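You operate a simulated robot arm through the tools that you are given. There is no shell and no other tool. Be economical: measure what you need, move in short steps, check, and stop when the job is done.

You run a simulated robot arm. Do the job below in one go: nothing can be reset, and whatever is moved stays where it is left.

JOB
File the full card in the red slot and load the CLOTH card.
Fine: the load key comes out before a card moves and goes in once the new card sits.

The check looks at the end state, three seconds after you hand in, the way a careful person would. Anything else that was tipped, shoved, dropped, spilled or broken makes it a failure. Flat cloth is picked up by pressing the open fingertips on it (5 to 10 N) and closing them slowly along it; thin cloth reads only 2 to 8 mm in the jaws.

ROBOT AND FRAMES
A 7-joint arm with a two-finger parallel gripper, fixed in place. Base frame: the origin is at the foot of the arm, x ahead of it, y to its left, z up; the work surface is at about z = 720. Lengths are in mm, angles in degrees, forces in N, time in s.
With the tool pointing down near the work surface it reaches from about 460 to 920 mm from the base axis. Its first joint turns from -115.0 to 115.0 degrees. Payload 3.91 kg.
The TCP is the grasp point between the finger pads, 30 mm short of the fingertips. In the tool frame z runs along the fingers and y along their closing line. Largest opening 110 mm; finger width 20, thickness 10; the body of the gripper, 48 by 112 mm, starts 55 mm behind the TCP.
Orientation is told as [roll, pitch, yaw] about the base's x, y, z axes, in that order, counted from this pose: with the fingers straight down and closing along the base's y, the tool's x points along the base's -x, its y along +y and its z along -z.

CONTROLS
- The arm moves only by the tool step_arm. Its arguments are lists of equal length, an entry for each row: "delta_pos": the shift along the tool's x, y, z in mm, a list of three; "delta_rot": the turn, a rotation vector about the tool's x, y, z in degrees, a list of three; "jaw": the finger opening in mm, from 0 to 110. In form: {"delta_pos": [[tx, ty, tz], ...], "delta_rot": [[ax, ay, az], ...], "jaw": [jaw, ...]}. A call has 1 to 10 rows; each row is the pose to reach, as a shift and turn from the pose commanded when the call began, along the tool's axes at that moment. Rows are played at 5 a second. More than 50 mm and 8.6 degrees between two rows, or a gripper value outside its range, and nothing of the call is played. A pose out of reach is approached as far as the arm can. The call stops where the force on the tool passes 40 N (or 10 N more than at its start, if that is more) or the arm is blocked; 0.2 s more then pass. The fingers move at their own pace (about 153 mm/s each) and stop on an object; they squeeze with about 44 N. The grip force told is the motor's: it shows also when the fingers shut on nothing. Time passes only in rows, and 0.2 s behind the last, so rows that repeat a pose let the fingers close. It gives the time, the measured TCP pose, the force on the tool (base axes), the opening and the grip force at its end, in the units of the frame above (readings bear some noise), with the torque about the TCP (base axes, N m) and any sound that the robot's microphone picked up, and new pictures: "show" is both (left out), scene, wrist or none.
- Cameras (640 x 400 px; columns grow to the right, rows downward): "scene" is fixed at [219.3, 500.2, 1432.1]; the picture's right is [-0.77, -0.64, 0.00], its down [-0.37, 0.44, -0.82] and it looks along [0.53, -0.63, -0.57] (base axes); focal length 316 px, centre (320, 200). "wrist" rides on the gripper at [72, 17, -103] in the tool frame; the picture's right is [-0.23, 0.97, 0.00], its down [-0.76, -0.18, -0.62] and it looks along [-0.61, -0.14, 0.78] (tool axes); focal length 222 px, centre (320, 200). There is no depth. A picture from a camera that has moved, and an enlarged one, comes with that camera's place and axes in the base frame and with its lens.
- lift_body(by): slides the trunk up (or, below 0, down) by that many mm; the arm rides with it, the base frame stays. It gives what a move gives, with no picture.
- inspect(camera, box): a new picture of the part [left, top, right, bottom] of that camera's present view, enlarged. It takes no simulated time.
- sign_off(): hands the job in; it is judged then, once.

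Go step by step. Nothing tells you positions but the pictures and the camera data: compare them with the known pose of the tool, close in by small moves and look again before you grip or let go. The budget is 120 turns and 200 pictures, counting those below and the enlarged ones. Unless the task says otherwise, let go and move clear before handing in, and close with one line.

The tools are called after "Request:" as a command line: name --argument value ..., lists and objects as JSON in quotes. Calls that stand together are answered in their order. step_arm: Moves the arm, as the interface text tells. Its arguments: {"type":"object","properties":{"delta_pos":{"type":"array","items":{"type":"array","items":{"type":"number"}}},"delta_rot":{"type":"array","items":{"type":"array","items":{"type":"number"}}},"jaw":{"type":"array","items":{"type":"number"}},"show":{"type":"string","enum":["both","scene","wrist","none"]}},"required":["delta_pos","delta_rot","jaw"]} The other tools are called the same way: lift_body (by) slides the trunk up or down; inspect (camera, box) takes an enlarged picture of a part of a camera's view; sign_off () hands the job in.

At the start:

```text
clock: 0.0
tool_pos: [664.2, -53.4, 1108.7]
tcp_rot: [0.0, 0.0, -0.1]
contact_force: [-0.1, 0.3, -0.5]
torque: [-0.01, 0.01, 0.03]
grip_width: 110.2
grip_force: 0.1
trunk travel left (down, up): [-675.0, 315.0]
```

scene: 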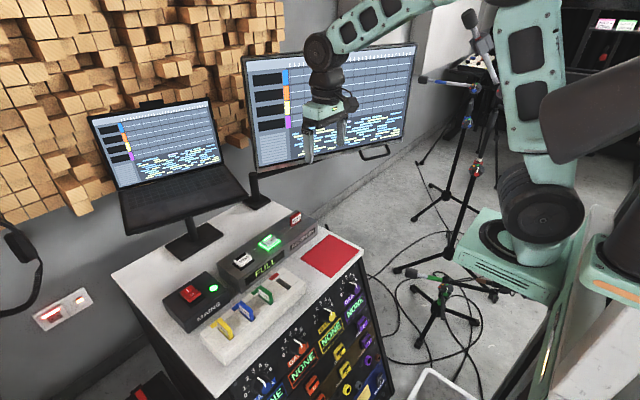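
wrist: 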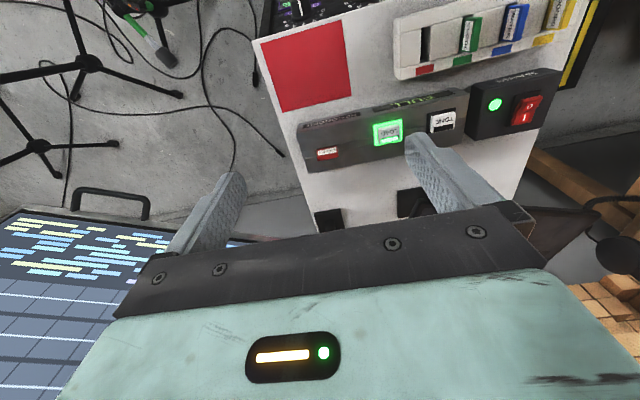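

I see a cart with a recorder (FULL display), a card rack with coloured slots, and a mains switch box. I'll look closer at these first.

Request:
inspect --camera "scene" --box '[150, 200, 350, 325]'

Request:
inspect --camera "wrist" --box '[280, 0, 600, 200]'

Request:
inspect --camera "scene" --box '[210, 200, 320, 269]'

```text
3.20 times, centred on (250, 262) of scene
camera zoom: at [219.3, 500.2, 1432.1], right [-0.77, -0.64, 0.0], down [-0.37, 0.44, -0.82], along [0.53, -0.63, -0.57], focal length 1011 px, centre (544, 0)
```

zoom: 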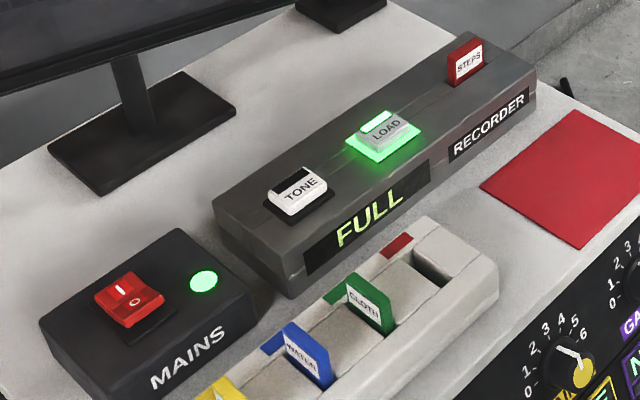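

```text
2.00 times, centred on (440, 100) of wrist
camera zoom: at [592.5, -36.4, 1212.6], right [0.23, 0.97, 0.0], down [0.76, -0.18, 0.62], along [0.61, -0.14, -0.78], focal length 444 px, centre (80, 400)
```

zoom: 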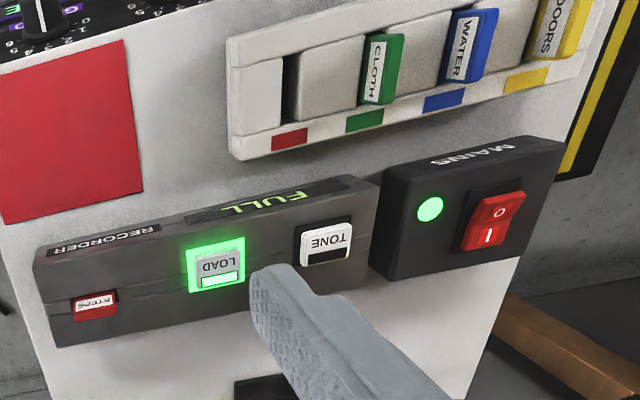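

```text
5.80 times, centred on (265, 234) of scene
camera zoom: at [219.3, 500.2, 1432.1], right [-0.77, -0.64, 0.0], down [-0.37, 0.44, -0.82], along [0.53, -0.63, -0.57], focal length 1832 px, centre (639, 0)
```

zoom: 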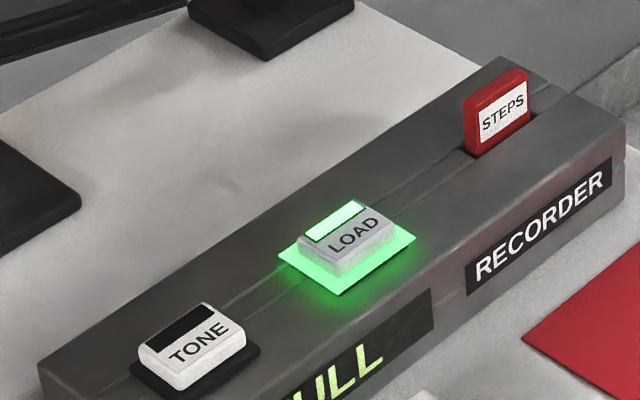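

The load key is lit (in), with STEPS in the recorder and CLOTH in the rack's green slot. By triangulation LOAD is about (786,55,804), STEPS about (802,-68,793) and CLOTH about (662,189,780). I'll move above LOAD with the jaws closed and look again.

Request:
step_arm --delta_pos '[[-22, 20, 32], [-44, 40, 64], [-66, 60, 96], [-90, 80, 128], [-106, 94, 154], [-106, 94, 164]]' --delta_rot '[[0, 0, 0], [0, 0, 0], [0, 0, 0], [0, 0, 0], [0, 0, 0], [0, 0, 0]]' --jaw '[80, 50, 20, 0, 0, 0]'

```text
clock: 1.4
tool_pos: [770.2, 39.9, 944.2]
tcp_rot: [0.0, 0.0, 0.0]
contact_force: [0.1, -0.5, 0.8]
torque: [-0.03, -0.02, 0.0]
grip_width: 0.0
grip_force: 37.8
trunk travel left (down, up): [-675.0, 315.0]
camera wrist: at [698.0, 57.0, 1047.8], right [0.23, 0.97, 0.0], down [0.76, -0.18, 0.62], along [0.61, -0.14, -0.78], focal length 222 px, centre (320, 200)
```

scene: 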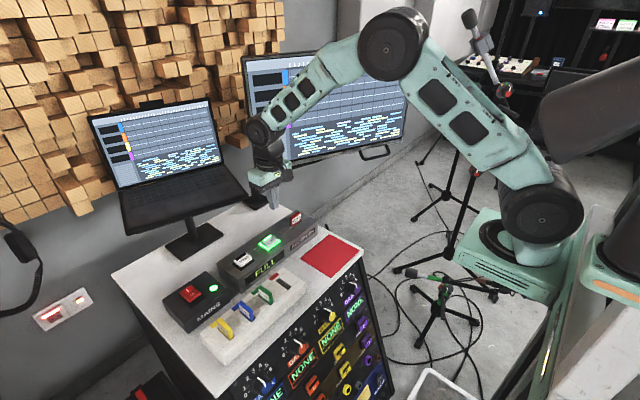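
wrist: 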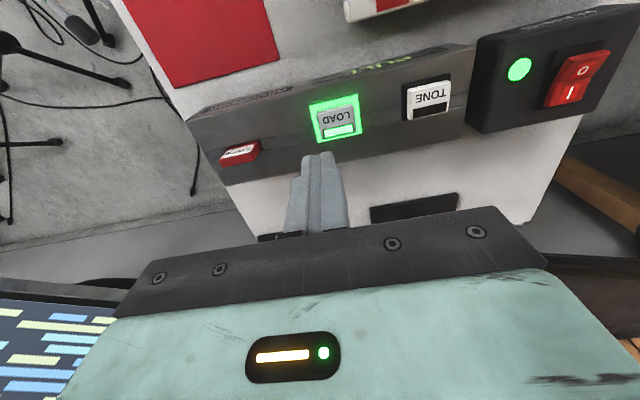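

Request:
inspect --camera "wrist" --box '[200, 60, 480, 235]'

Request:
inspect --camera "scene" --box '[210, 170, 330, 245]'

```text
2.29 times, centred on (340, 148) of wrist
camera zoom: at [698.0, 57.0, 1047.8], right [0.23, 0.97, 0.0], down [0.76, -0.18, 0.62], along [0.61, -0.14, -0.78], focal length 508 px, centre (274, 320)
```

zoom: 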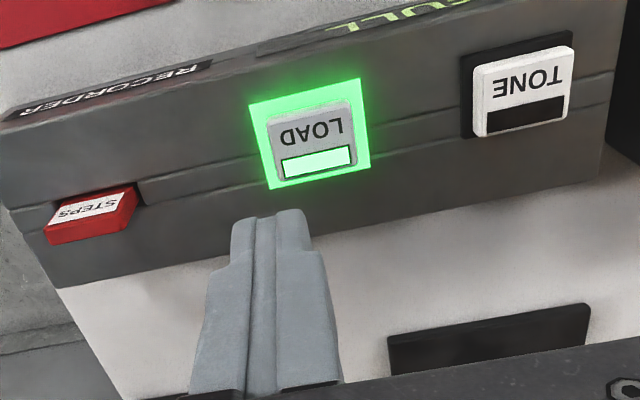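

```text
5.33 times, centred on (270, 208) of scene
camera zoom: at [219.3, 500.2, 1432.1], right [-0.77, -0.64, 0.0], down [-0.37, 0.44, -0.82], along [0.53, -0.63, -0.57], focal length 1685 px, centre (587, 160)
```

zoom: 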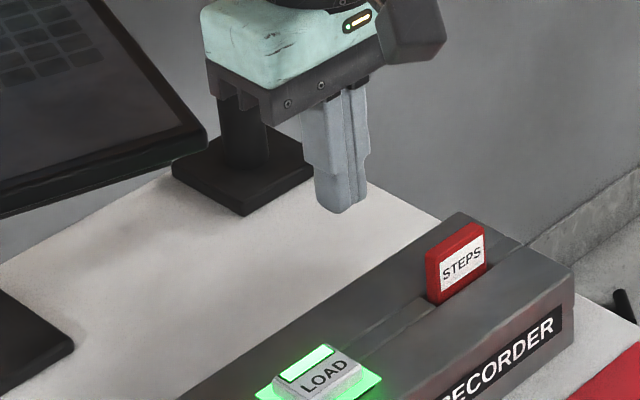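

LOAD refines to about (784,56,807). I'll go above it with the tips at z≈830 and look.

Request:
step_arm --delta_pos '[[-7, 8, 40], [-14, 16, 70], [-14, 16, 84], [-14, 16, 84]]' --delta_rot '[[0, 0, 0], [0, 0, 0], [0, 0, 0], [0, 0, 0]]' --jaw '[0, 0, 0, 0]' --show "none"

Request:
inspect --camera "wrist" --box '[200, 60, 480, 235]'

Request:
inspect --camera "scene" --box '[210, 190, 330, 265]'

```text
clock: 2.4
tool_pos: [785.0, 55.4, 861.4]
tcp_rot: [0.0, 0.1, -0.2]
contact_force: [0.1, 0.0, -0.1]
torque: [-0.02, 0.0, 0.0]
grip_width: 0.0
grip_force: 37.7
trunk travel left (down, up): [-675.0, 315.0]
```

```text
2.29 times, centred on (340, 148) of wrist
camera zoom: at [712.2, 73.4, 964.6], right [0.23, 0.97, 0.0], down [0.76, -0.18, 0.62], along [0.61, -0.14, -0.78], focal length 508 px, centre (274, 320)
```

zoom: 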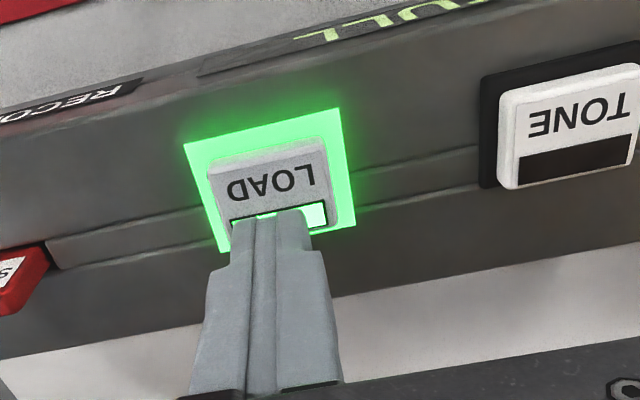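

```text
5.33 times, centred on (270, 228) of scene
camera zoom: at [219.3, 500.2, 1432.1], right [-0.77, -0.64, 0.0], down [-0.37, 0.44, -0.82], along [0.53, -0.63, -0.57], focal length 1685 px, centre (587, 53)
```

zoom: 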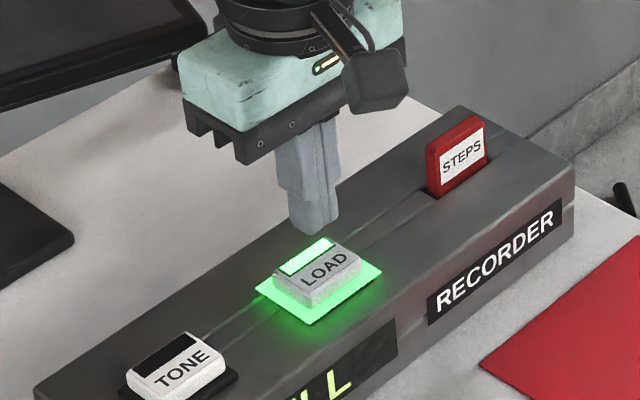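

The tips sit about 4 mm too far back, so I'll shift and press down slowly, watching the force.

Request:
step_arm --delta_pos '[[4, 1, 8], [4, 1, 16], [4, 1, 19], [4, 1, 22], [4, 1, 24], [4, 1, 26], [4, 1, 28]]' --delta_rot '[[0, 0, 0], [0, 0, 0], [0, 0, 0], [0, 0, 0], [0, 0, 0], [0, 0, 0], [0, 0, 0]]' --jaw '[0, 0, 0, 0, 0, 0, 0]' --show "none"

Request:
inspect --camera "scene" --box '[210, 190, 330, 265]'

```text
clock: 4.0
tool_pos: [779.5, 56.6, 832.7]
tcp_rot: [0.0, 0.0, 0.0]
contact_force: [-0.2, 0.4, -0.2]
torque: [-0.01, 0.01, 0.0]
grip_width: 0.3
grip_force: 37.7
trunk travel left (down, up): [-675.0, 315.0]
```

```text
5.33 times, centred on (270, 228) of scene
camera zoom: at [219.3, 500.2, 1432.1], right [-0.77, -0.64, 0.0], down [-0.37, 0.44, -0.82], along [0.53, -0.63, -0.57], focal length 1685 px, centre (587, 53)
```

zoom: 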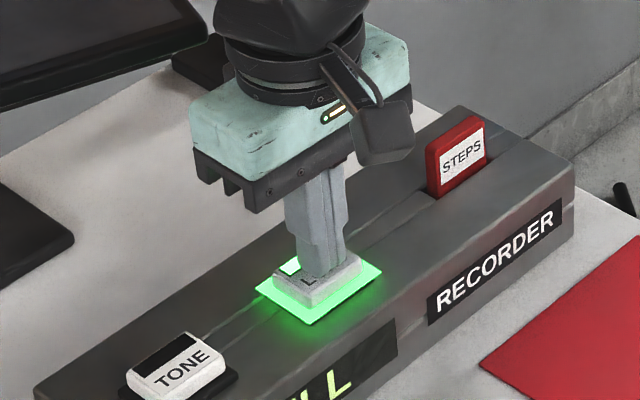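

Not touching yet; continuing down gently.

Request:
step_arm --delta_pos '[[0, 0, 1.5], [0, 0, 3], [0, 0, 4.5], [0, 0, 6]]' --delta_rot '[[0, 0, 0], [0, 0, 0], [0, 0, 0], [0, 0, 0]]' --jaw '[0, 0, 0, 0]' --show "none"

Request:
inspect --camera "scene" --box '[210, 190, 330, 265]'

```text
clock: 5.0
tool_pos: [781.0, 57.1, 826.8]
tcp_rot: [0.1, 0.0, -0.1]
contact_force: [0.3, 1.9, 0.8]
torque: [0.01, 0.0, -0.01]
grip_width: 0.0
grip_force: 37.5
trunk travel left (down, up): [-675.0, 315.0]
```

```text
5.33 times, centred on (270, 228) of scene
camera zoom: at [219.3, 500.2, 1432.1], right [-0.77, -0.64, 0.0], down [-0.37, 0.44, -0.82], along [0.53, -0.63, -0.57], focal length 1685 px, centre (587, 53)
```

zoom: 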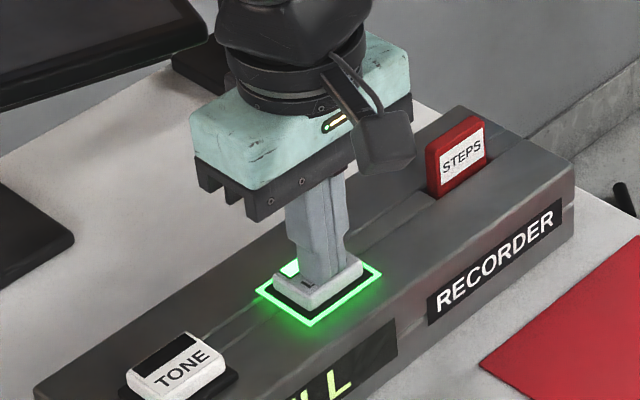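

The key has begun to react (only the rim is lit). I'll press slightly more, watching for a click.

Request:
step_arm --delta_pos '[[0, 0, 1], [0, 0, 2], [0, 0, 3]]' --delta_rot '[[0, 0, 0], [0, 0, 0], [0, 0, 0]]' --jaw '[0, 0, 0]' --show "none"

Request:
inspect --camera "scene" --box '[210, 190, 330, 265]'

```text
clock: 5.8
tool_pos: [780.2, 55.7, 825.0]
tcp_rot: [0.0, 0.0, 0.1]
contact_force: [0.8, 1.1, 2.8]
torque: [0.01, -0.01, 0.0]
grip_width: 0.0
grip_force: 37.7
trunk travel left (down, up): [-675.0, 315.0]
heard: click
```

```text
5.33 times, centred on (270, 228) of scene
camera zoom: at [219.3, 500.2, 1432.1], right [-0.77, -0.64, 0.0], down [-0.37, 0.44, -0.82], along [0.53, -0.63, -0.57], focal length 1685 px, centre (587, 53)
```

zoom: 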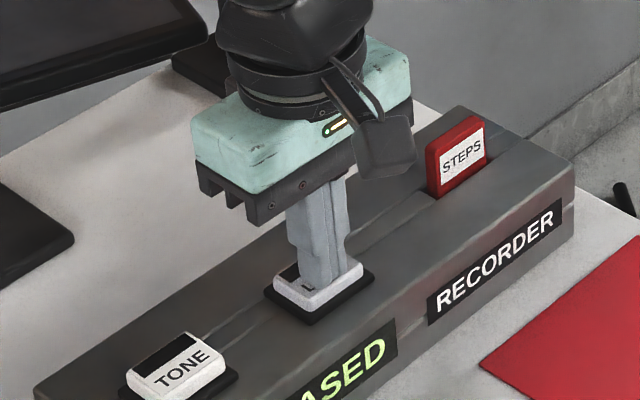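

LOAD is out and the display reads RELEASED. I'll lift clear and head toward STEPS with jaws open, then look.

Request:
step_arm --delta_pos '[[0, 0, -30], [0, 0, -75], [0, -40, -115], [0, -80, -115], [0, -80, -115]]' --delta_rot '[[0, 0, 0], [0, 0, 0], [0, 0, 0], [0, 0, 0], [0, 0, 0]]' --jaw '[0, 0, 40, 60, 60]'

Request:
inspect --camera "scene" --box '[180, 210, 340, 310]'

Request:
inspect --camera "wrist" --box '[200, 60, 480, 235]'

```text
refused: row 3 steps farther than a row can; nothing moved
```

```text
4.00 times, centred on (260, 260) of scene
camera zoom: at [219.3, 500.2, 1432.1], right [-0.77, -0.64, 0.0], down [-0.37, 0.44, -0.82], along [0.53, -0.63, -0.57], focal length 1264 px, centre (560, -40)
```

zoom: 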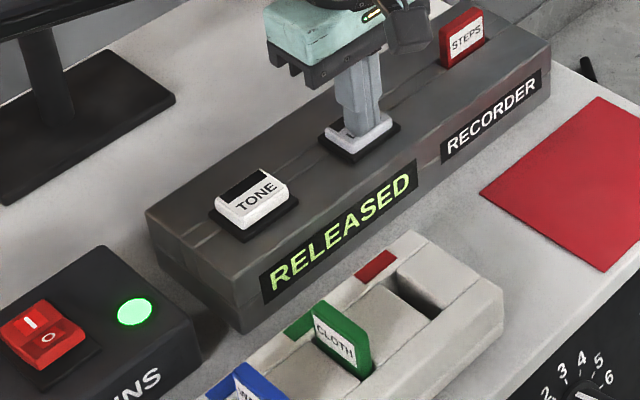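

```text
2.29 times, centred on (340, 148) of wrist
camera zoom: at [708.6, 74.4, 927.9], right [0.23, 0.97, 0.0], down [0.76, -0.18, 0.62], along [0.61, -0.14, -0.78], focal length 508 px, centre (274, 320)
```

zoom: 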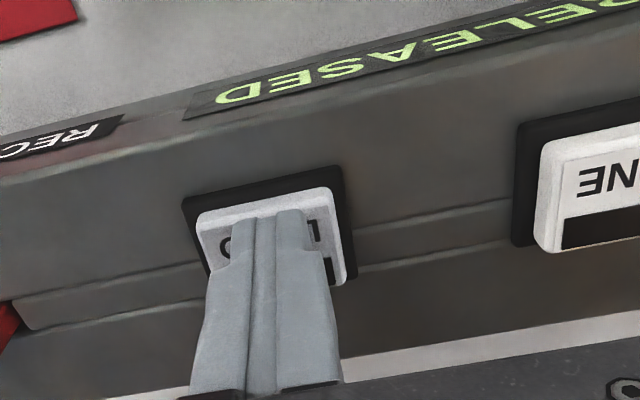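

Request:
step_arm --delta_pos '[[0, 0, -35], [0, 0, -75], [0, -25, -115], [0, -60, -125], [0, -60, -125]]' --delta_rot '[[0, 0, 0], [0, 0, 0], [0, 0, 0], [0, 0, 0], [0, 0, 0]]' --jaw '[0, 0, 40, 80, 80]' --show "none"

Request:
inspect --camera "wrist" --box '[200, 60, 480, 235]'

Request:
inspect --camera "scene" --box '[230, 190, 330, 253]'

```text
clock: 7.0
tool_pos: [781.4, -2.9, 948.9]
tcp_rot: [-0.1, 0.0, -0.1]
contact_force: [-0.7, 0.1, 0.6]
torque: [-0.02, 0.0, -0.02]
grip_width: 79.8
grip_force: 0.0
trunk travel left (down, up): [-675.0, 315.0]
```

```text
2.29 times, centred on (340, 148) of wrist
camera zoom: at [708.7, 15.0, 1052.9], right [0.23, 0.97, 0.0], down [0.76, -0.18, 0.62], along [0.61, -0.14, -0.78], focal length 508 px, centre (274, 320)
```

zoom: 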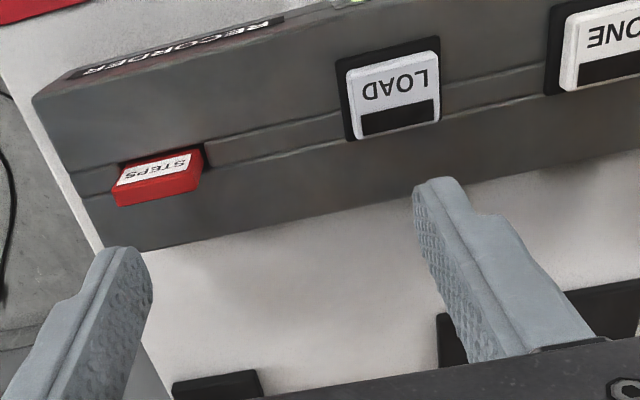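

```text
6.35 times, centred on (280, 222) of scene
camera zoom: at [219.3, 500.2, 1432.1], right [-0.77, -0.64, 0.0], down [-0.37, 0.44, -0.82], along [0.53, -0.63, -0.57], focal length 2006 px, centre (574, 64)
```

zoom: 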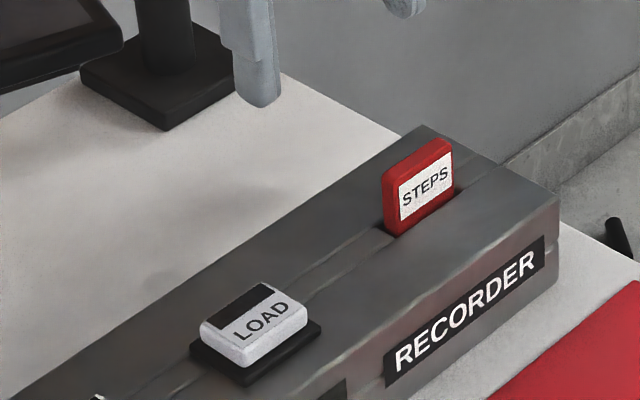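

LOAD is out. STEPS' top edge is around (793,-59,829), with its thickness along base x. I'll turn to yaw ≈ +95 and stay above it.

Request:
step_arm --delta_pos '[[-2, -8, 0], [-4, -16, 0], [-6, -24, 0], [-8, -32, 0], [-10, -40, 0], [-12, -48, 0], [-12, -56, 0], [-12, -56, 0], [-12, -56, 0], [-12, -56, 0]]' --delta_rot '[[0, 0, -8.5], [0, 0, -17], [0, 0, -25.5], [0, 0, -34], [0, 0, -42.5], [0, 0, -51], [0, 0, -59.5], [0, 0, -68], [0, 0, -76.5], [0, 0, -85]]' --jaw '[60, 60, 60, 60, 60, 60, 60, 60, 60, 60]'

Request:
inspect --camera "scene" --box '[230, 170, 330, 233]'

```text
clock: 9.2
tool_pos: [792.6, -59.7, 949.3]
tcp_rot: [0.0, 0.0, 85.0]
contact_force: [-0.6, 0.2, 0.1]
torque: [0.02, 0.0, 0.0]
grip_width: 60.1
grip_force: 0.0
trunk travel left (down, up): [-675.0, 315.0]
camera wrist: at [769.8, -129.2, 1052.8], right [-0.95, 0.31, 0.0], down [0.24, 0.74, 0.62], along [0.19, 0.59, -0.78], focal length 222 px, centre (320, 200)
```

scene: 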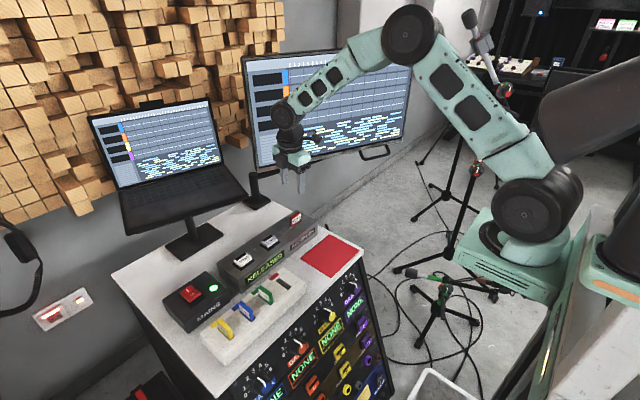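
wrist: 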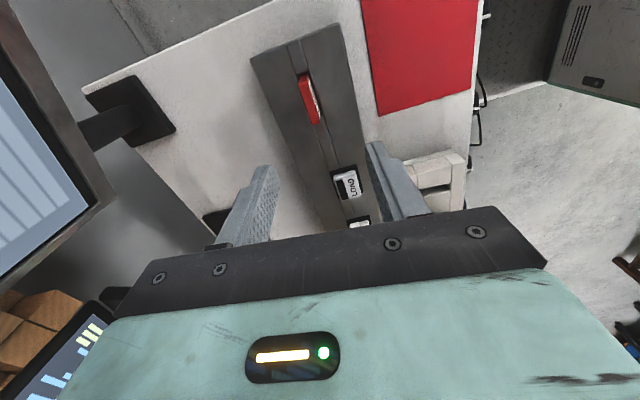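

```text
6.35 times, centred on (280, 202) of scene
camera zoom: at [219.3, 500.2, 1432.1], right [-0.77, -0.64, 0.0], down [-0.37, 0.44, -0.82], along [0.53, -0.63, -0.57], focal length 2006 px, centre (574, 190)
```

zoom: 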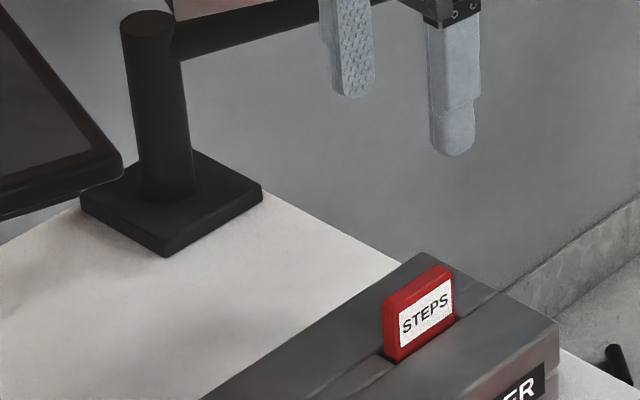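

Request:
inspect --camera "wrist" --box '[200, 20, 480, 195]'

```text
2.29 times, centred on (340, 108) of wrist
camera zoom: at [769.8, -129.2, 1052.8], right [-0.95, 0.31, 0.0], down [0.24, 0.74, 0.62], along [0.19, 0.59, -0.78], focal length 508 px, centre (274, 411)
```

zoom: 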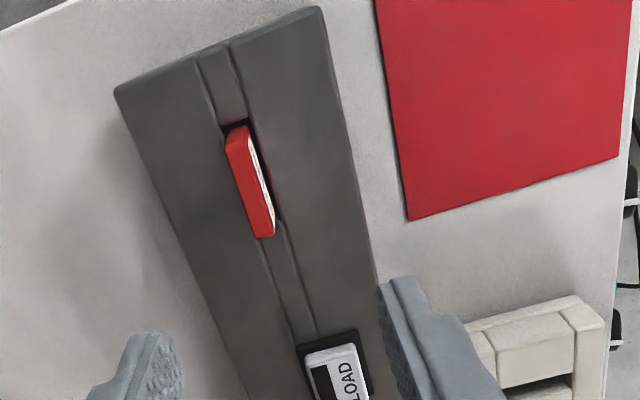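

The recorder is axis-aligned to within a degree or two. I'll finish the turn to 90° and come down to just above the card for a close check.

Request:
step_arm --delta_pos '[[3, -2, 35], [6.9, -5, 70], [6.9, -5, 70]]' --delta_rot '[[0, 0, -2.5], [0, 0, -5], [0, 0, -5]]' --jaw '[60, 60, 60]' --show "none"

Request:
inspect --camera "wrist" --box '[200, 60, 440, 210]'

Request:
inspect --camera "scene" --box '[250, 180, 330, 230]'

```text
clock: 10.0
tool_pos: [795.1, -66.1, 878.4]
tcp_rot: [0.0, 0.0, 89.9]
contact_force: [-0.4, -0.3, 0.0]
torque: [-0.03, -0.01, -0.02]
grip_width: 60.2
grip_force: 0.1
trunk travel left (down, up): [-675.0, 315.0]
```

```text
2.67 times, centred on (320, 135) of wrist
camera zoom: at [779.9, -137.9, 982.8], right [-0.97, 0.23, 0.0], down [0.18, 0.76, 0.62], along [0.14, 0.61, -0.78], focal length 592 px, centre (320, 373)
```

zoom: 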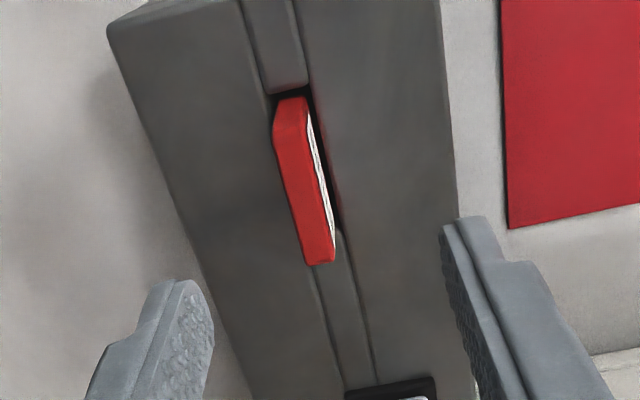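

```text
8.00 times, centred on (290, 205) of scene
camera zoom: at [219.3, 500.2, 1432.1], right [-0.77, -0.64, 0.0], down [-0.37, 0.44, -0.82], along [0.53, -0.63, -0.57], focal length 2528 px, centre (560, 160)
```

zoom: 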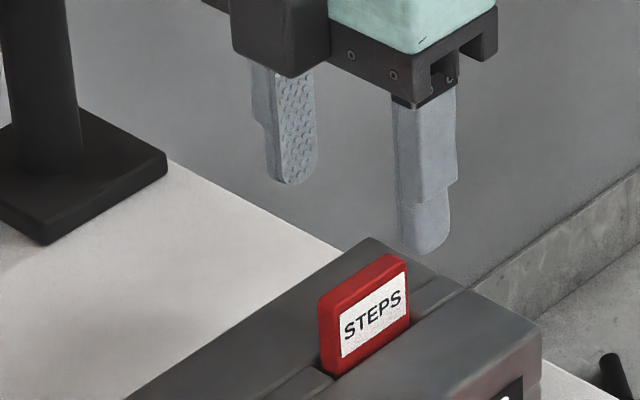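

The card is aligned with base y, centred about (799,-71) with its top near z≈813. I'll lower to tips at z≈793 around it.

Request:
step_arm --delta_pos '[[5, -4, 15], [5, -4, 30], [5, -4, 42], [5, -4, 50], [5, -4, 55]]' --delta_rot '[[0, 0, 0], [0, 0, 0], [0, 0, 0], [0, 0, 0], [0, 0, 0]]' --jaw '[60, 50, 45, 45, 45]' --show "none"

Request:
inspect --camera "wrist" --box '[200, 60, 440, 210]'

Request:
inspect --camera "scene" --box '[250, 180, 330, 230]'

```text
clock: 11.2
tool_pos: [800.6, -72.4, 824.9]
tcp_rot: [0.0, 0.1, 89.9]
contact_force: [0.7, 0.0, 0.1]
torque: [0.03, 0.0, 0.0]
grip_width: 44.8
grip_force: 0.2
trunk travel left (down, up): [-675.0, 315.0]
```

```text
2.67 times, centred on (320, 135) of wrist
camera zoom: at [784.3, -143.3, 927.5], right [-0.97, 0.23, 0.0], down [0.18, 0.76, 0.62], along [0.14, 0.61, -0.78], focal length 592 px, centre (320, 373)
```

zoom: 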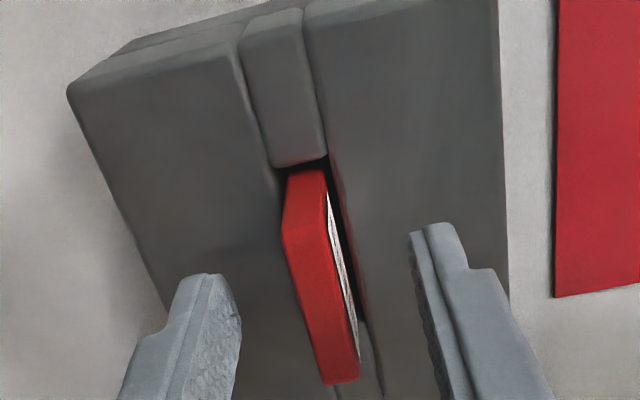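

```text
8.00 times, centred on (290, 205) of scene
camera zoom: at [219.3, 500.2, 1432.1], right [-0.77, -0.64, 0.0], down [-0.37, 0.44, -0.82], along [0.53, -0.63, -0.57], focal length 2528 px, centre (560, 160)
```

zoom: 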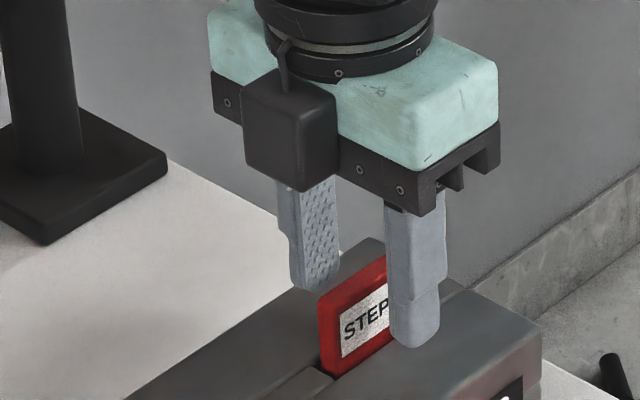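

Centred on the card. Going 4 mm lower and closing gently.

Request:
step_arm --delta_pos '[[0, 0, 4], [0, 0, 4], [0, 0, 4], [0, 0, 4], [0, 0, 4], [0, 0, 4]]' --delta_rot '[[0, 0, 0], [0, 0, 0], [0, 0, 0], [0, 0, 0], [0, 0, 0], [0, 0, 0]]' --jaw '[35, 26, 20, 12, 4, 4]' --show "none"

Request:
inspect --camera "scene" --box '[250, 180, 330, 230]'

```text
clock: 12.6
tool_pos: [799.3, -73.0, 819.3]
tcp_rot: [0.0, -0.1, 89.8]
contact_force: [0.7, 0.4, -0.5]
torque: [-0.01, -0.01, 0.0]
grip_width: 8.4
grip_force: 44.0
trunk travel left (down, up): [-675.0, 315.0]
```

```text
8.00 times, centred on (290, 205) of scene
camera zoom: at [219.3, 500.2, 1432.1], right [-0.77, -0.64, 0.0], down [-0.37, 0.44, -0.82], along [0.53, -0.63, -0.57], focal length 2528 px, centre (560, 160)
```

zoom: 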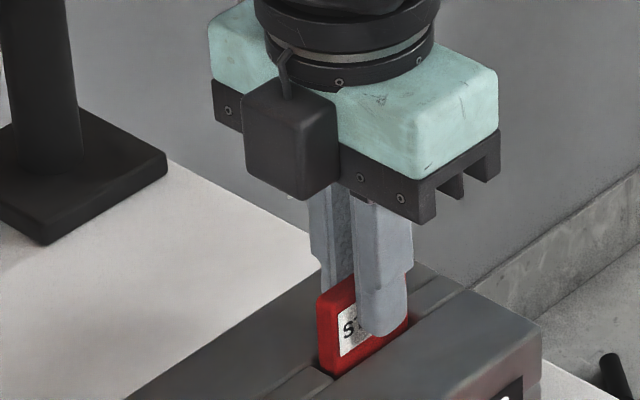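

Gripped (8.4 mm). Lifting straight up.

Request:
step_arm --delta_pos '[[0, 0, -4], [0, 0, -10], [0, 0, -20], [0, 0, -35], [0, 0, -55], [0, 0, -80], [0, 0, -105], [0, 0, -105]]' --delta_rot '[[0, 0, 0], [0, 0, 0], [0, 0, 0], [0, 0, 0], [0, 0, 0], [0, 0, 0], [0, 0, 0], [0, 0, 0]]' --jaw '[4, 4, 4, 4, 4, 4, 4, 4]'

Request:
inspect --camera "scene" --box '[230, 150, 330, 213]'

```text
clock: 14.4
tool_pos: [800.6, -72.2, 925.2]
tcp_rot: [0.0, 0.0, 89.9]
contact_force: [-0.3, -0.8, -0.7]
torque: [-0.02, -0.03, -0.02]
grip_width: 8.7
grip_force: 43.6
trunk travel left (down, up): [-675.0, 315.0]
camera wrist: at [784.7, -143.8, 1028.8], right [-0.97, 0.23, 0.0], down [0.18, 0.76, 0.62], along [0.14, 0.61, -0.78], focal length 222 px, centre (320, 200)
```

scene: 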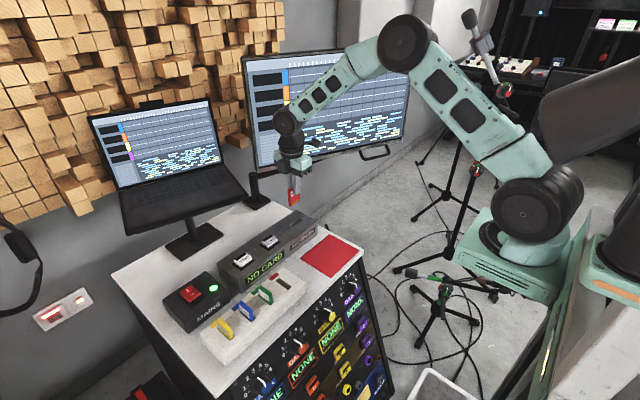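
wrist: 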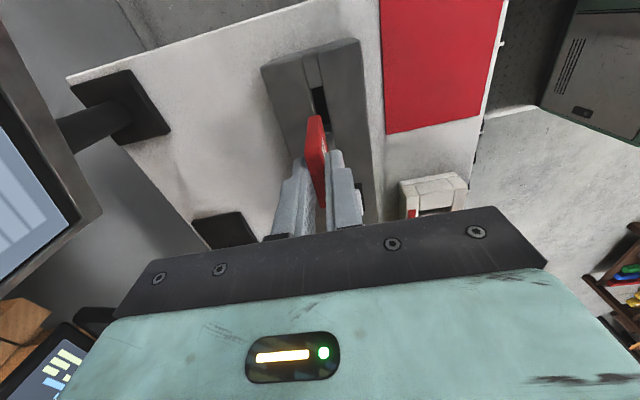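

```text
6.35 times, centred on (280, 182) of scene
camera zoom: at [219.3, 500.2, 1432.1], right [-0.77, -0.64, 0.0], down [-0.37, 0.44, -0.82], along [0.53, -0.63, -0.57], focal length 2006 px, centre (574, 318)
```

zoom: 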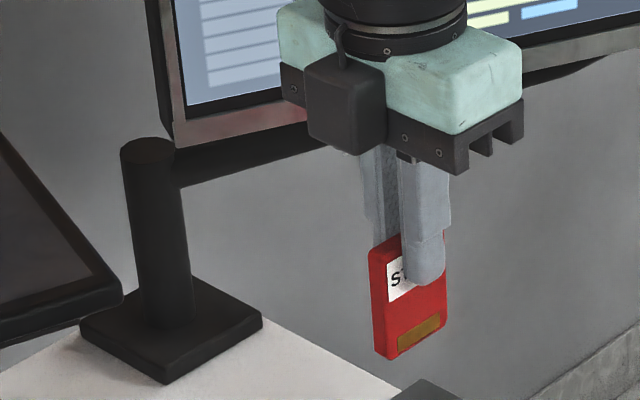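

STEPS is out (display NO CARD); it's roughly 62 mm tall. I'll carry it to the rack's red slot, turning back toward yaw 0 on the way.

Request:
step_arm --delta_pos '[[-18, 17, -5], [-37, 35, -10], [-56, 52, -15], [-75, 70, -15], [-93, 87, -15], [-112, 105, -15], [-131, 122, -15], [-150, 140, -15], [-168, 157, -15], [-187, 175, -15]]' --delta_rot '[[0, 0, 8.5], [0, 0, 17], [0, 0, 25.5], [0, 0, 34], [0, 0, 42.5], [0, 0, 51], [0, 0, 59.5], [0, 0, 68], [0, 0, 76.5], [0, 0, 85]]' --jaw '[4, 4, 4, 4, 4, 4, 4, 4, 4, 4]'

Request:
inspect --camera "scene" --box '[180, 210, 340, 310]'

Request:
inspect --camera "wrist" --box '[200, 0, 520, 200]'

```text
clock: 16.6
tool_pos: [625.2, 115.8, 940.3]
tcp_rot: [0.0, 0.0, 4.7]
contact_force: [0.1, -1.1, -1.0]
torque: [0.05, 0.01, 0.03]
grip_width: 8.6
grip_force: 43.8
trunk travel left (down, up): [-675.0, 315.0]
camera wrist: at [552.6, 127.3, 1043.9], right [0.15, 0.99, 0.0], down [0.77, -0.11, 0.62], along [0.62, -0.09, -0.78], focal length 222 px, centre (320, 200)
```

scene: 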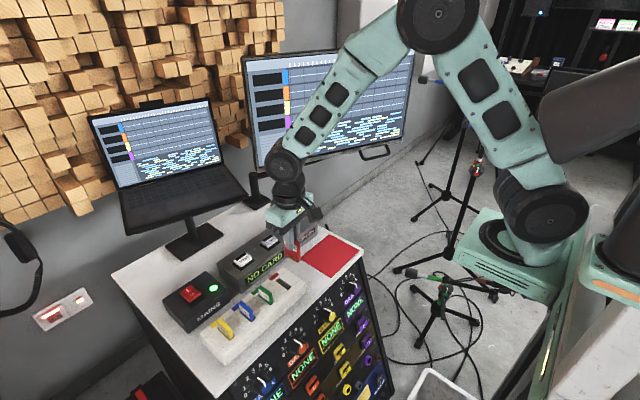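
wrist: 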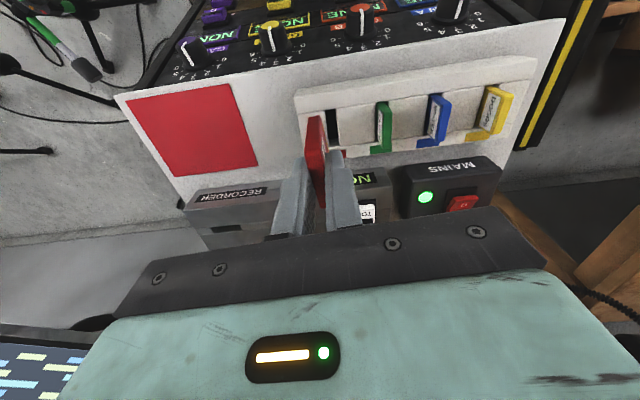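

```text
4.00 times, centred on (260, 260) of scene
camera zoom: at [219.3, 500.2, 1432.1], right [-0.77, -0.64, 0.0], down [-0.37, 0.44, -0.82], along [0.53, -0.63, -0.57], focal length 1264 px, centre (560, -40)
```

zoom: 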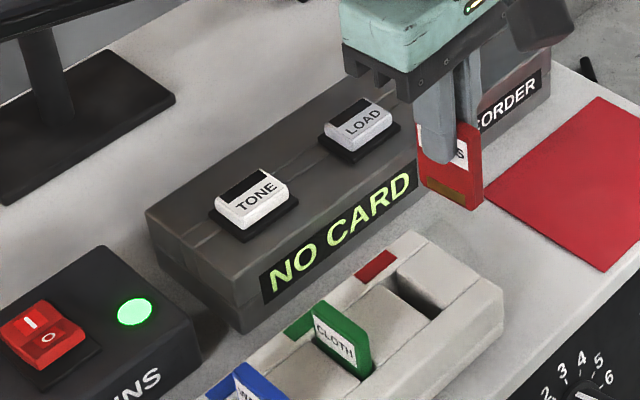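

```text
2.00 times, centred on (360, 100) of wrist
camera zoom: at [552.6, 127.3, 1043.9], right [0.15, 0.99, 0.0], down [0.77, -0.11, 0.62], along [0.62, -0.09, -0.78], focal length 444 px, centre (240, 400)
```

zoom: 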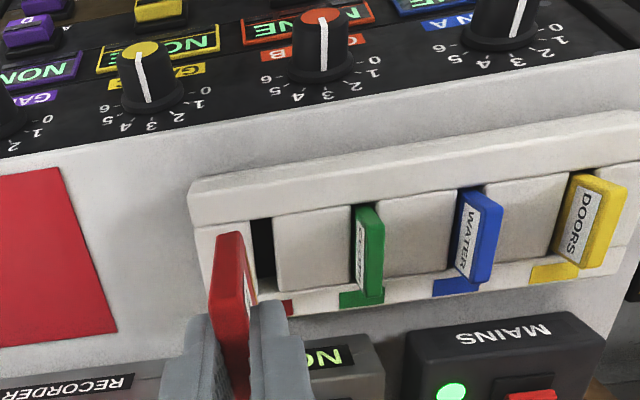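

The rack is axis-aligned too; the slots are about 61 mm apart, the red slot near (658,127) and CLOTH near (658,189,798). I'll go above the red slot with the card's bottom still clear and check.

Request:
step_arm --delta_pos '[[-16, 4.5, 10], [-32.7, 9, 20], [-32.7, 9, 40], [-32.7, 9, 58], [-32.7, 9, 58]]' --delta_rot '[[0, 0, 2.4], [0, 0, 4.7], [0, 0, 4.7], [0, 0, 4.7], [0, 0, 4.7]]' --jaw '[4, 4, 4, 4, 4]' --show "none"

Request:
inspect --camera "scene" --box '[230, 230, 330, 293]'

Request:
inspect --camera "wrist" --box '[200, 10, 520, 210]'

```text
clock: 17.8
tool_pos: [658.1, 127.5, 881.6]
tcp_rot: [0.0, 0.0, 0.3]
contact_force: [1.1, -0.1, 0.2]
torque: [0.03, 0.03, 0.0]
grip_width: 8.6
grip_force: 44.2
trunk travel left (down, up): [-675.0, 315.0]
```

```text
6.35 times, centred on (280, 262) of scene
camera zoom: at [219.3, 500.2, 1432.1], right [-0.77, -0.64, 0.0], down [-0.37, 0.44, -0.82], along [0.53, -0.63, -0.57], focal length 2006 px, centre (574, -190)
```

zoom: 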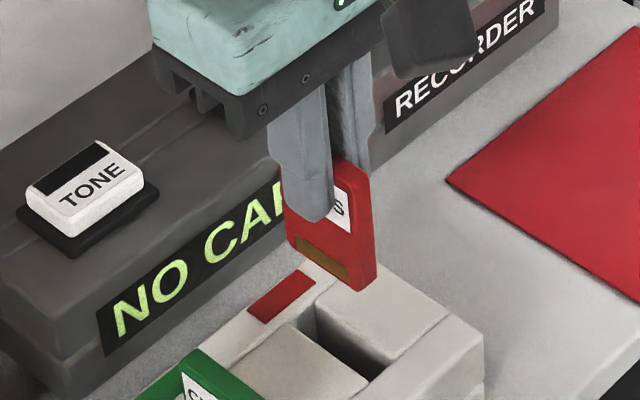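

```text
2.00 times, centred on (360, 110) of wrist
camera zoom: at [585.8, 145.2, 985.6], right [0.22, 0.97, 0.0], down [0.76, -0.17, 0.62], along [0.61, -0.14, -0.78], focal length 444 px, centre (240, 380)
```

zoom: 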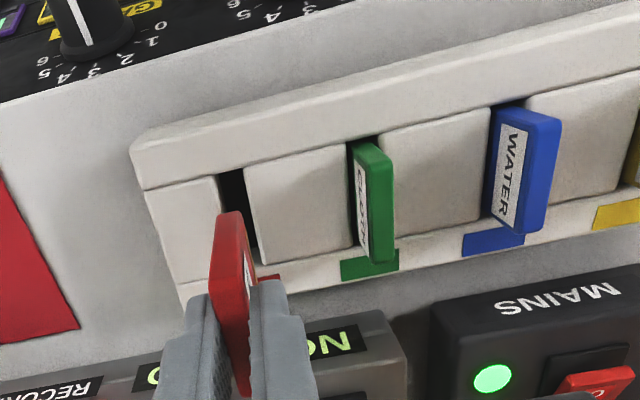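

Request:
inspect --camera "scene" --box '[265, 262, 305, 292]'

Request:
inspect --camera "wrist" --box '[260, 80, 420, 180]'

```text
13.33 times, centred on (285, 277) of scene
camera zoom: at [219.3, 500.2, 1432.1], right [-0.77, -0.64, 0.0], down [-0.37, 0.44, -0.82], along [0.53, -0.63, -0.57], focal length 4214 px, centre (787, -827)
```

zoom: 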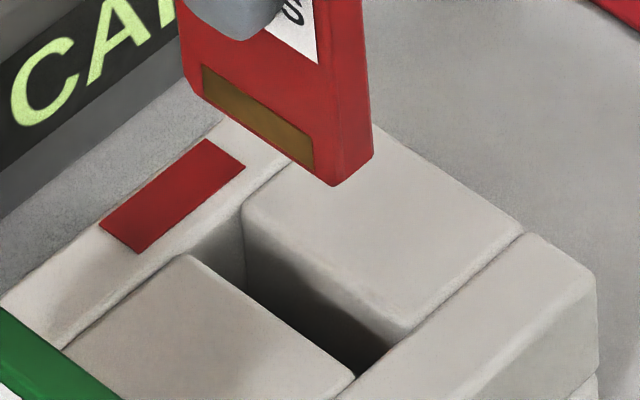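

```text
4.00 times, centred on (340, 130) of wrist
camera zoom: at [585.8, 145.2, 985.6], right [0.22, 0.97, 0.0], down [0.76, -0.17, 0.62], along [0.61, -0.14, -0.78], focal length 888 px, centre (240, 480)
```

zoom: 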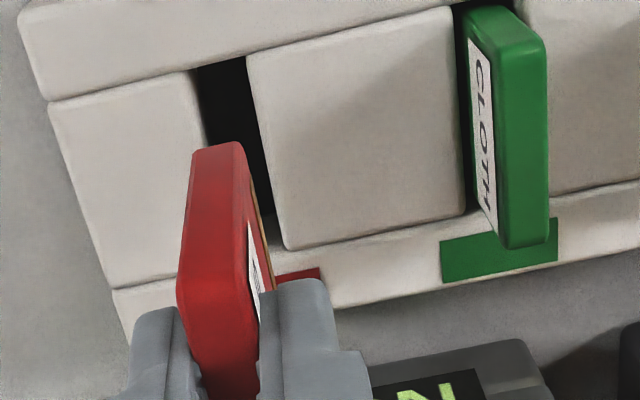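

The slot mouth is at z≈762, y≈118–134 and x≈637–685. I'll nudge to (660,126.5) and lower until the card's bottom is just above the mouth.

Request:
step_arm --delta_pos '[[-1.5, -1, 12], [-1.5, -1, 25], [-1.5, -1, 38], [-1.5, -1, 38]]' --delta_rot '[[0, 0, 0.3], [0, 0, 0.3], [0, 0, 0.3], [0, 0, 0.3]]' --jaw '[4, 4, 4, 4]' --show "none"

Request:
inspect --camera "scene" --box '[265, 262, 305, 292]'

Request:
inspect --camera "wrist" --box '[260, 80, 420, 180]'

```text
clock: 18.8
tool_pos: [659.2, 127.0, 843.6]
tcp_rot: [-0.1, 0.0, -0.2]
contact_force: [0.4, -0.3, -0.3]
torque: [0.0, -0.03, 0.0]
grip_width: 8.5
grip_force: 43.4
trunk travel left (down, up): [-675.0, 315.0]
```

```text
13.33 times, centred on (285, 277) of scene
camera zoom: at [219.3, 500.2, 1432.1], right [-0.77, -0.64, 0.0], down [-0.37, 0.44, -0.82], along [0.53, -0.63, -0.57], focal length 4214 px, centre (787, -827)
```

zoom: 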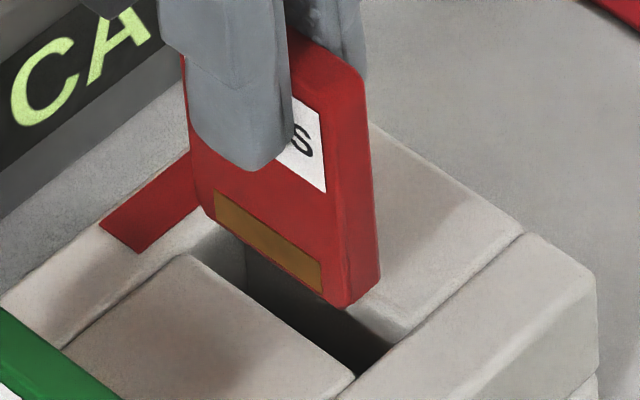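

```text
4.00 times, centred on (340, 130) of wrist
camera zoom: at [587.8, 144.6, 947.8], right [0.23, 0.97, 0.0], down [0.76, -0.18, 0.62], along [0.61, -0.14, -0.78], focal length 888 px, centre (240, 480)
```

zoom: 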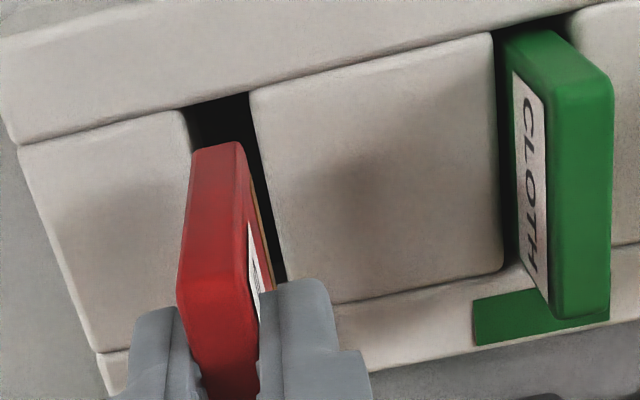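

The slot has a few mm of clearance each way; shifting y by +1 and inserting gently.

Request:
step_arm --delta_pos '[[0, 1, 5], [0, 1, 9], [0, 1, 13], [0, 1, 17], [0, 1, 21]]' --delta_rot '[[0, 0, 0], [0, 0, 0], [0, 0, 0], [0, 0, 0], [0, 0, 0]]' --jaw '[4, 4, 4, 4, 4]' --show "none"

Request:
inspect --camera "scene" --box '[255, 252, 305, 292]'

Request:
inspect --camera "wrist" --box '[260, 80, 420, 180]'

```text
clock: 20.0
tool_pos: [658.8, 127.9, 823.1]
tcp_rot: [-0.1, 0.0, -0.1]
contact_force: [-0.1, 0.2, -1.1]
torque: [-0.03, -0.04, -0.03]
grip_width: 8.8
grip_force: 44.4
trunk travel left (down, up): [-675.0, 315.0]
```

```text
10.00 times, centred on (280, 272) of scene
camera zoom: at [219.3, 500.2, 1432.1], right [-0.77, -0.64, 0.0], down [-0.37, 0.44, -0.82], along [0.53, -0.63, -0.57], focal length 3160 px, centre (720, -520)
```

zoom: 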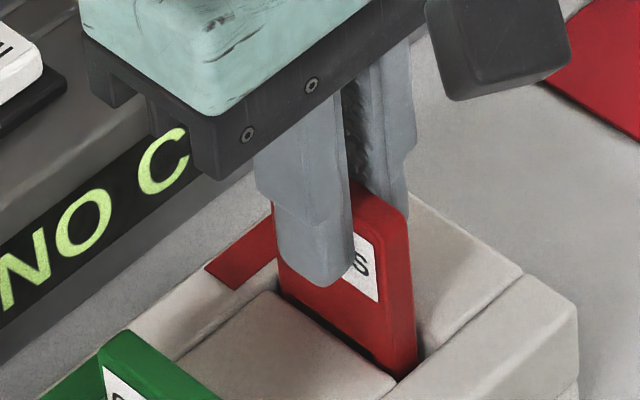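

```text
4.00 times, centred on (340, 130) of wrist
camera zoom: at [587.5, 145.3, 926.7], right [0.23, 0.97, 0.0], down [0.76, -0.18, 0.62], along [0.61, -0.14, -0.78], focal length 888 px, centre (240, 480)
```

zoom: 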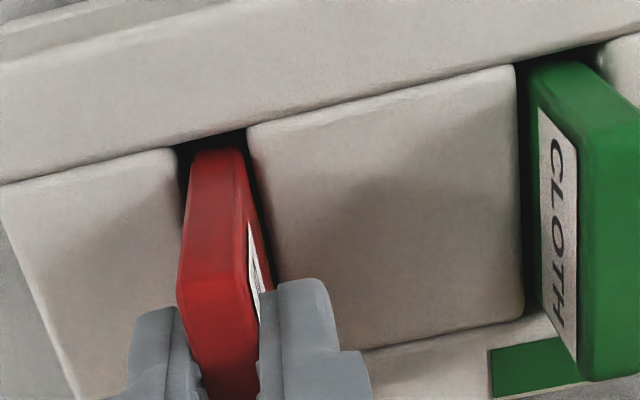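

It's entering cleanly. Continuing down in small steps until it touches bottom.

Request:
step_arm --delta_pos '[[0, 0, 3], [0, 0, 6], [0, 0, 9], [0, 0, 12], [0, 0, 14]]' --delta_rot '[[0, 0, 0], [0, 0, 0], [0, 0, 0], [0, 0, 0], [0, 0, 0]]' --jaw '[4, 4, 4, 4, 4]' --show "none"

Request:
inspect --camera "scene" --box '[245, 252, 295, 292]'

```text
clock: 21.2
tool_pos: [659.9, 127.4, 808.5]
tcp_rot: [0.0, 0.0, 0.0]
contact_force: [-0.6, 0.7, 0.6]
torque: [-0.01, 0.02, 0.01]
grip_width: 8.3
grip_force: 43.9
trunk travel left (down, up): [-675.0, 315.0]
```

```text
10.00 times, centred on (270, 272) of scene
camera zoom: at [219.3, 500.2, 1432.1], right [-0.77, -0.64, 0.0], down [-0.37, 0.44, -0.82], along [0.53, -0.63, -0.57], focal length 3160 px, centre (820, -520)
```

zoom: 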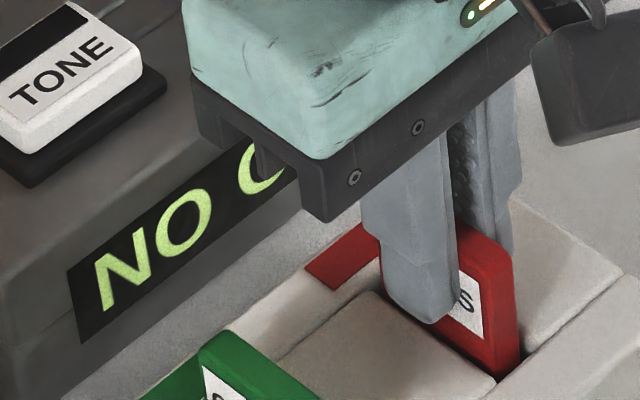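

Request:
step_arm --delta_pos '[[0, 0, 2], [0, 0, 4], [0, 0, 6], [0, 0, 8]]' --delta_rot '[[0, 0, 0], [0, 0, 0], [0, 0, 0], [0, 0, 0]]' --jaw '[4, 4, 4, 4]' --show "none"

Request:
inspect --camera "scene" --box '[235, 252, 300, 304]'

```text
clock: 22.2
tool_pos: [658.8, 127.7, 803.8]
tcp_rot: [0.1, -0.2, -0.1]
contact_force: [-6.6, -4.5, 35.9]
torque: [-0.24, 0.48, 0.01]
grip_width: 8.3
grip_force: 44.0
trunk travel left (down, up): [-675.0, 315.0]
```

```text
7.69 times, centred on (268, 278) of scene
camera zoom: at [219.3, 500.2, 1432.1], right [-0.77, -0.64, 0.0], down [-0.37, 0.44, -0.82], along [0.53, -0.63, -0.57], focal length 2431 px, centre (724, -400)
```

zoom: 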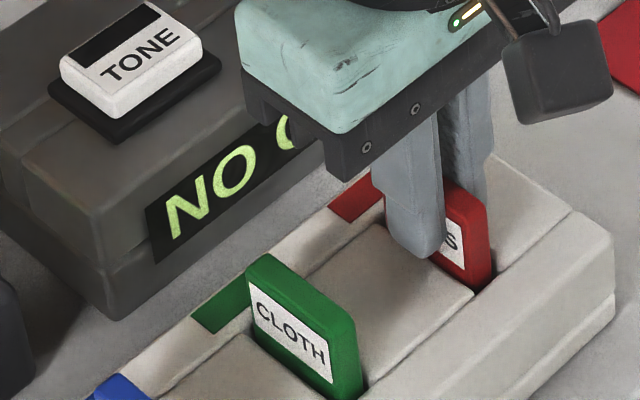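

Contact at TCP z≈804, matching the slot floor. I'll relieve the load, open the jaws slightly and look.

Request:
step_arm --delta_pos '[[0, 0, -3], [0, 0, -3.5], [0, 0, -3.5], [0, 0, -3.5]]' --delta_rot '[[0, 0, 0], [0, 0, 0], [0, 0, 0], [0, 0, 0]]' --jaw '[4, 8, 14, 22]' --show "none"

Request:
inspect --camera "scene" --box '[235, 252, 300, 304]'

Request:
inspect --camera "wrist" --box '[240, 80, 440, 205]'

```text
clock: 23.2
tool_pos: [658.6, 128.2, 804.2]
tcp_rot: [0.0, 0.0, -0.1]
contact_force: [-0.5, 0.7, -0.5]
torque: [-0.03, 0.02, -0.03]
grip_width: 21.8
grip_force: 0.0
trunk travel left (down, up): [-675.0, 315.0]
```

```text
7.69 times, centred on (268, 278) of scene
camera zoom: at [219.3, 500.2, 1432.1], right [-0.77, -0.64, 0.0], down [-0.37, 0.44, -0.82], along [0.53, -0.63, -0.57], focal length 2431 px, centre (724, -400)
```

zoom: 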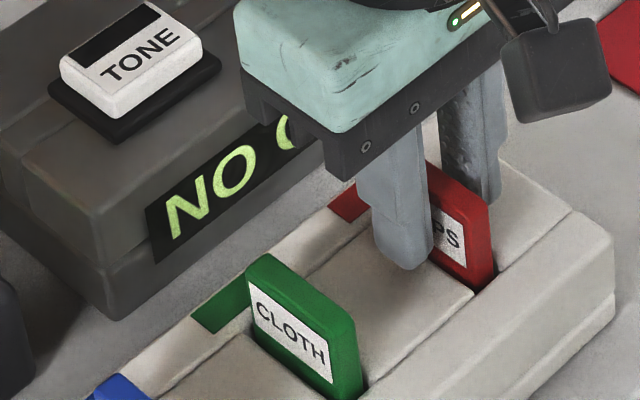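

```text
3.20 times, centred on (340, 142) of wrist
camera zoom: at [587.3, 145.2, 908.0], right [0.23, 0.97, 0.0], down [0.76, -0.18, 0.62], along [0.61, -0.14, -0.78], focal length 711 px, centre (256, 384)
```

zoom: 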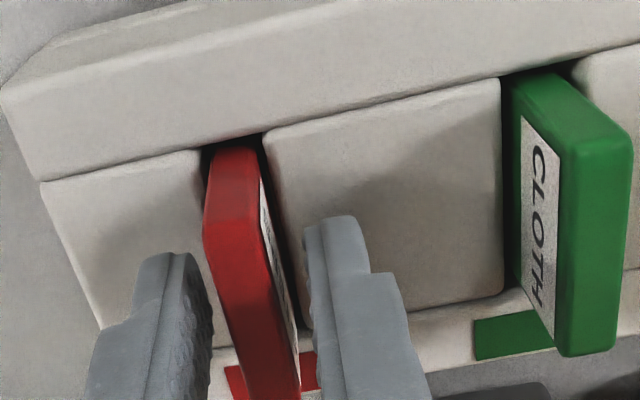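

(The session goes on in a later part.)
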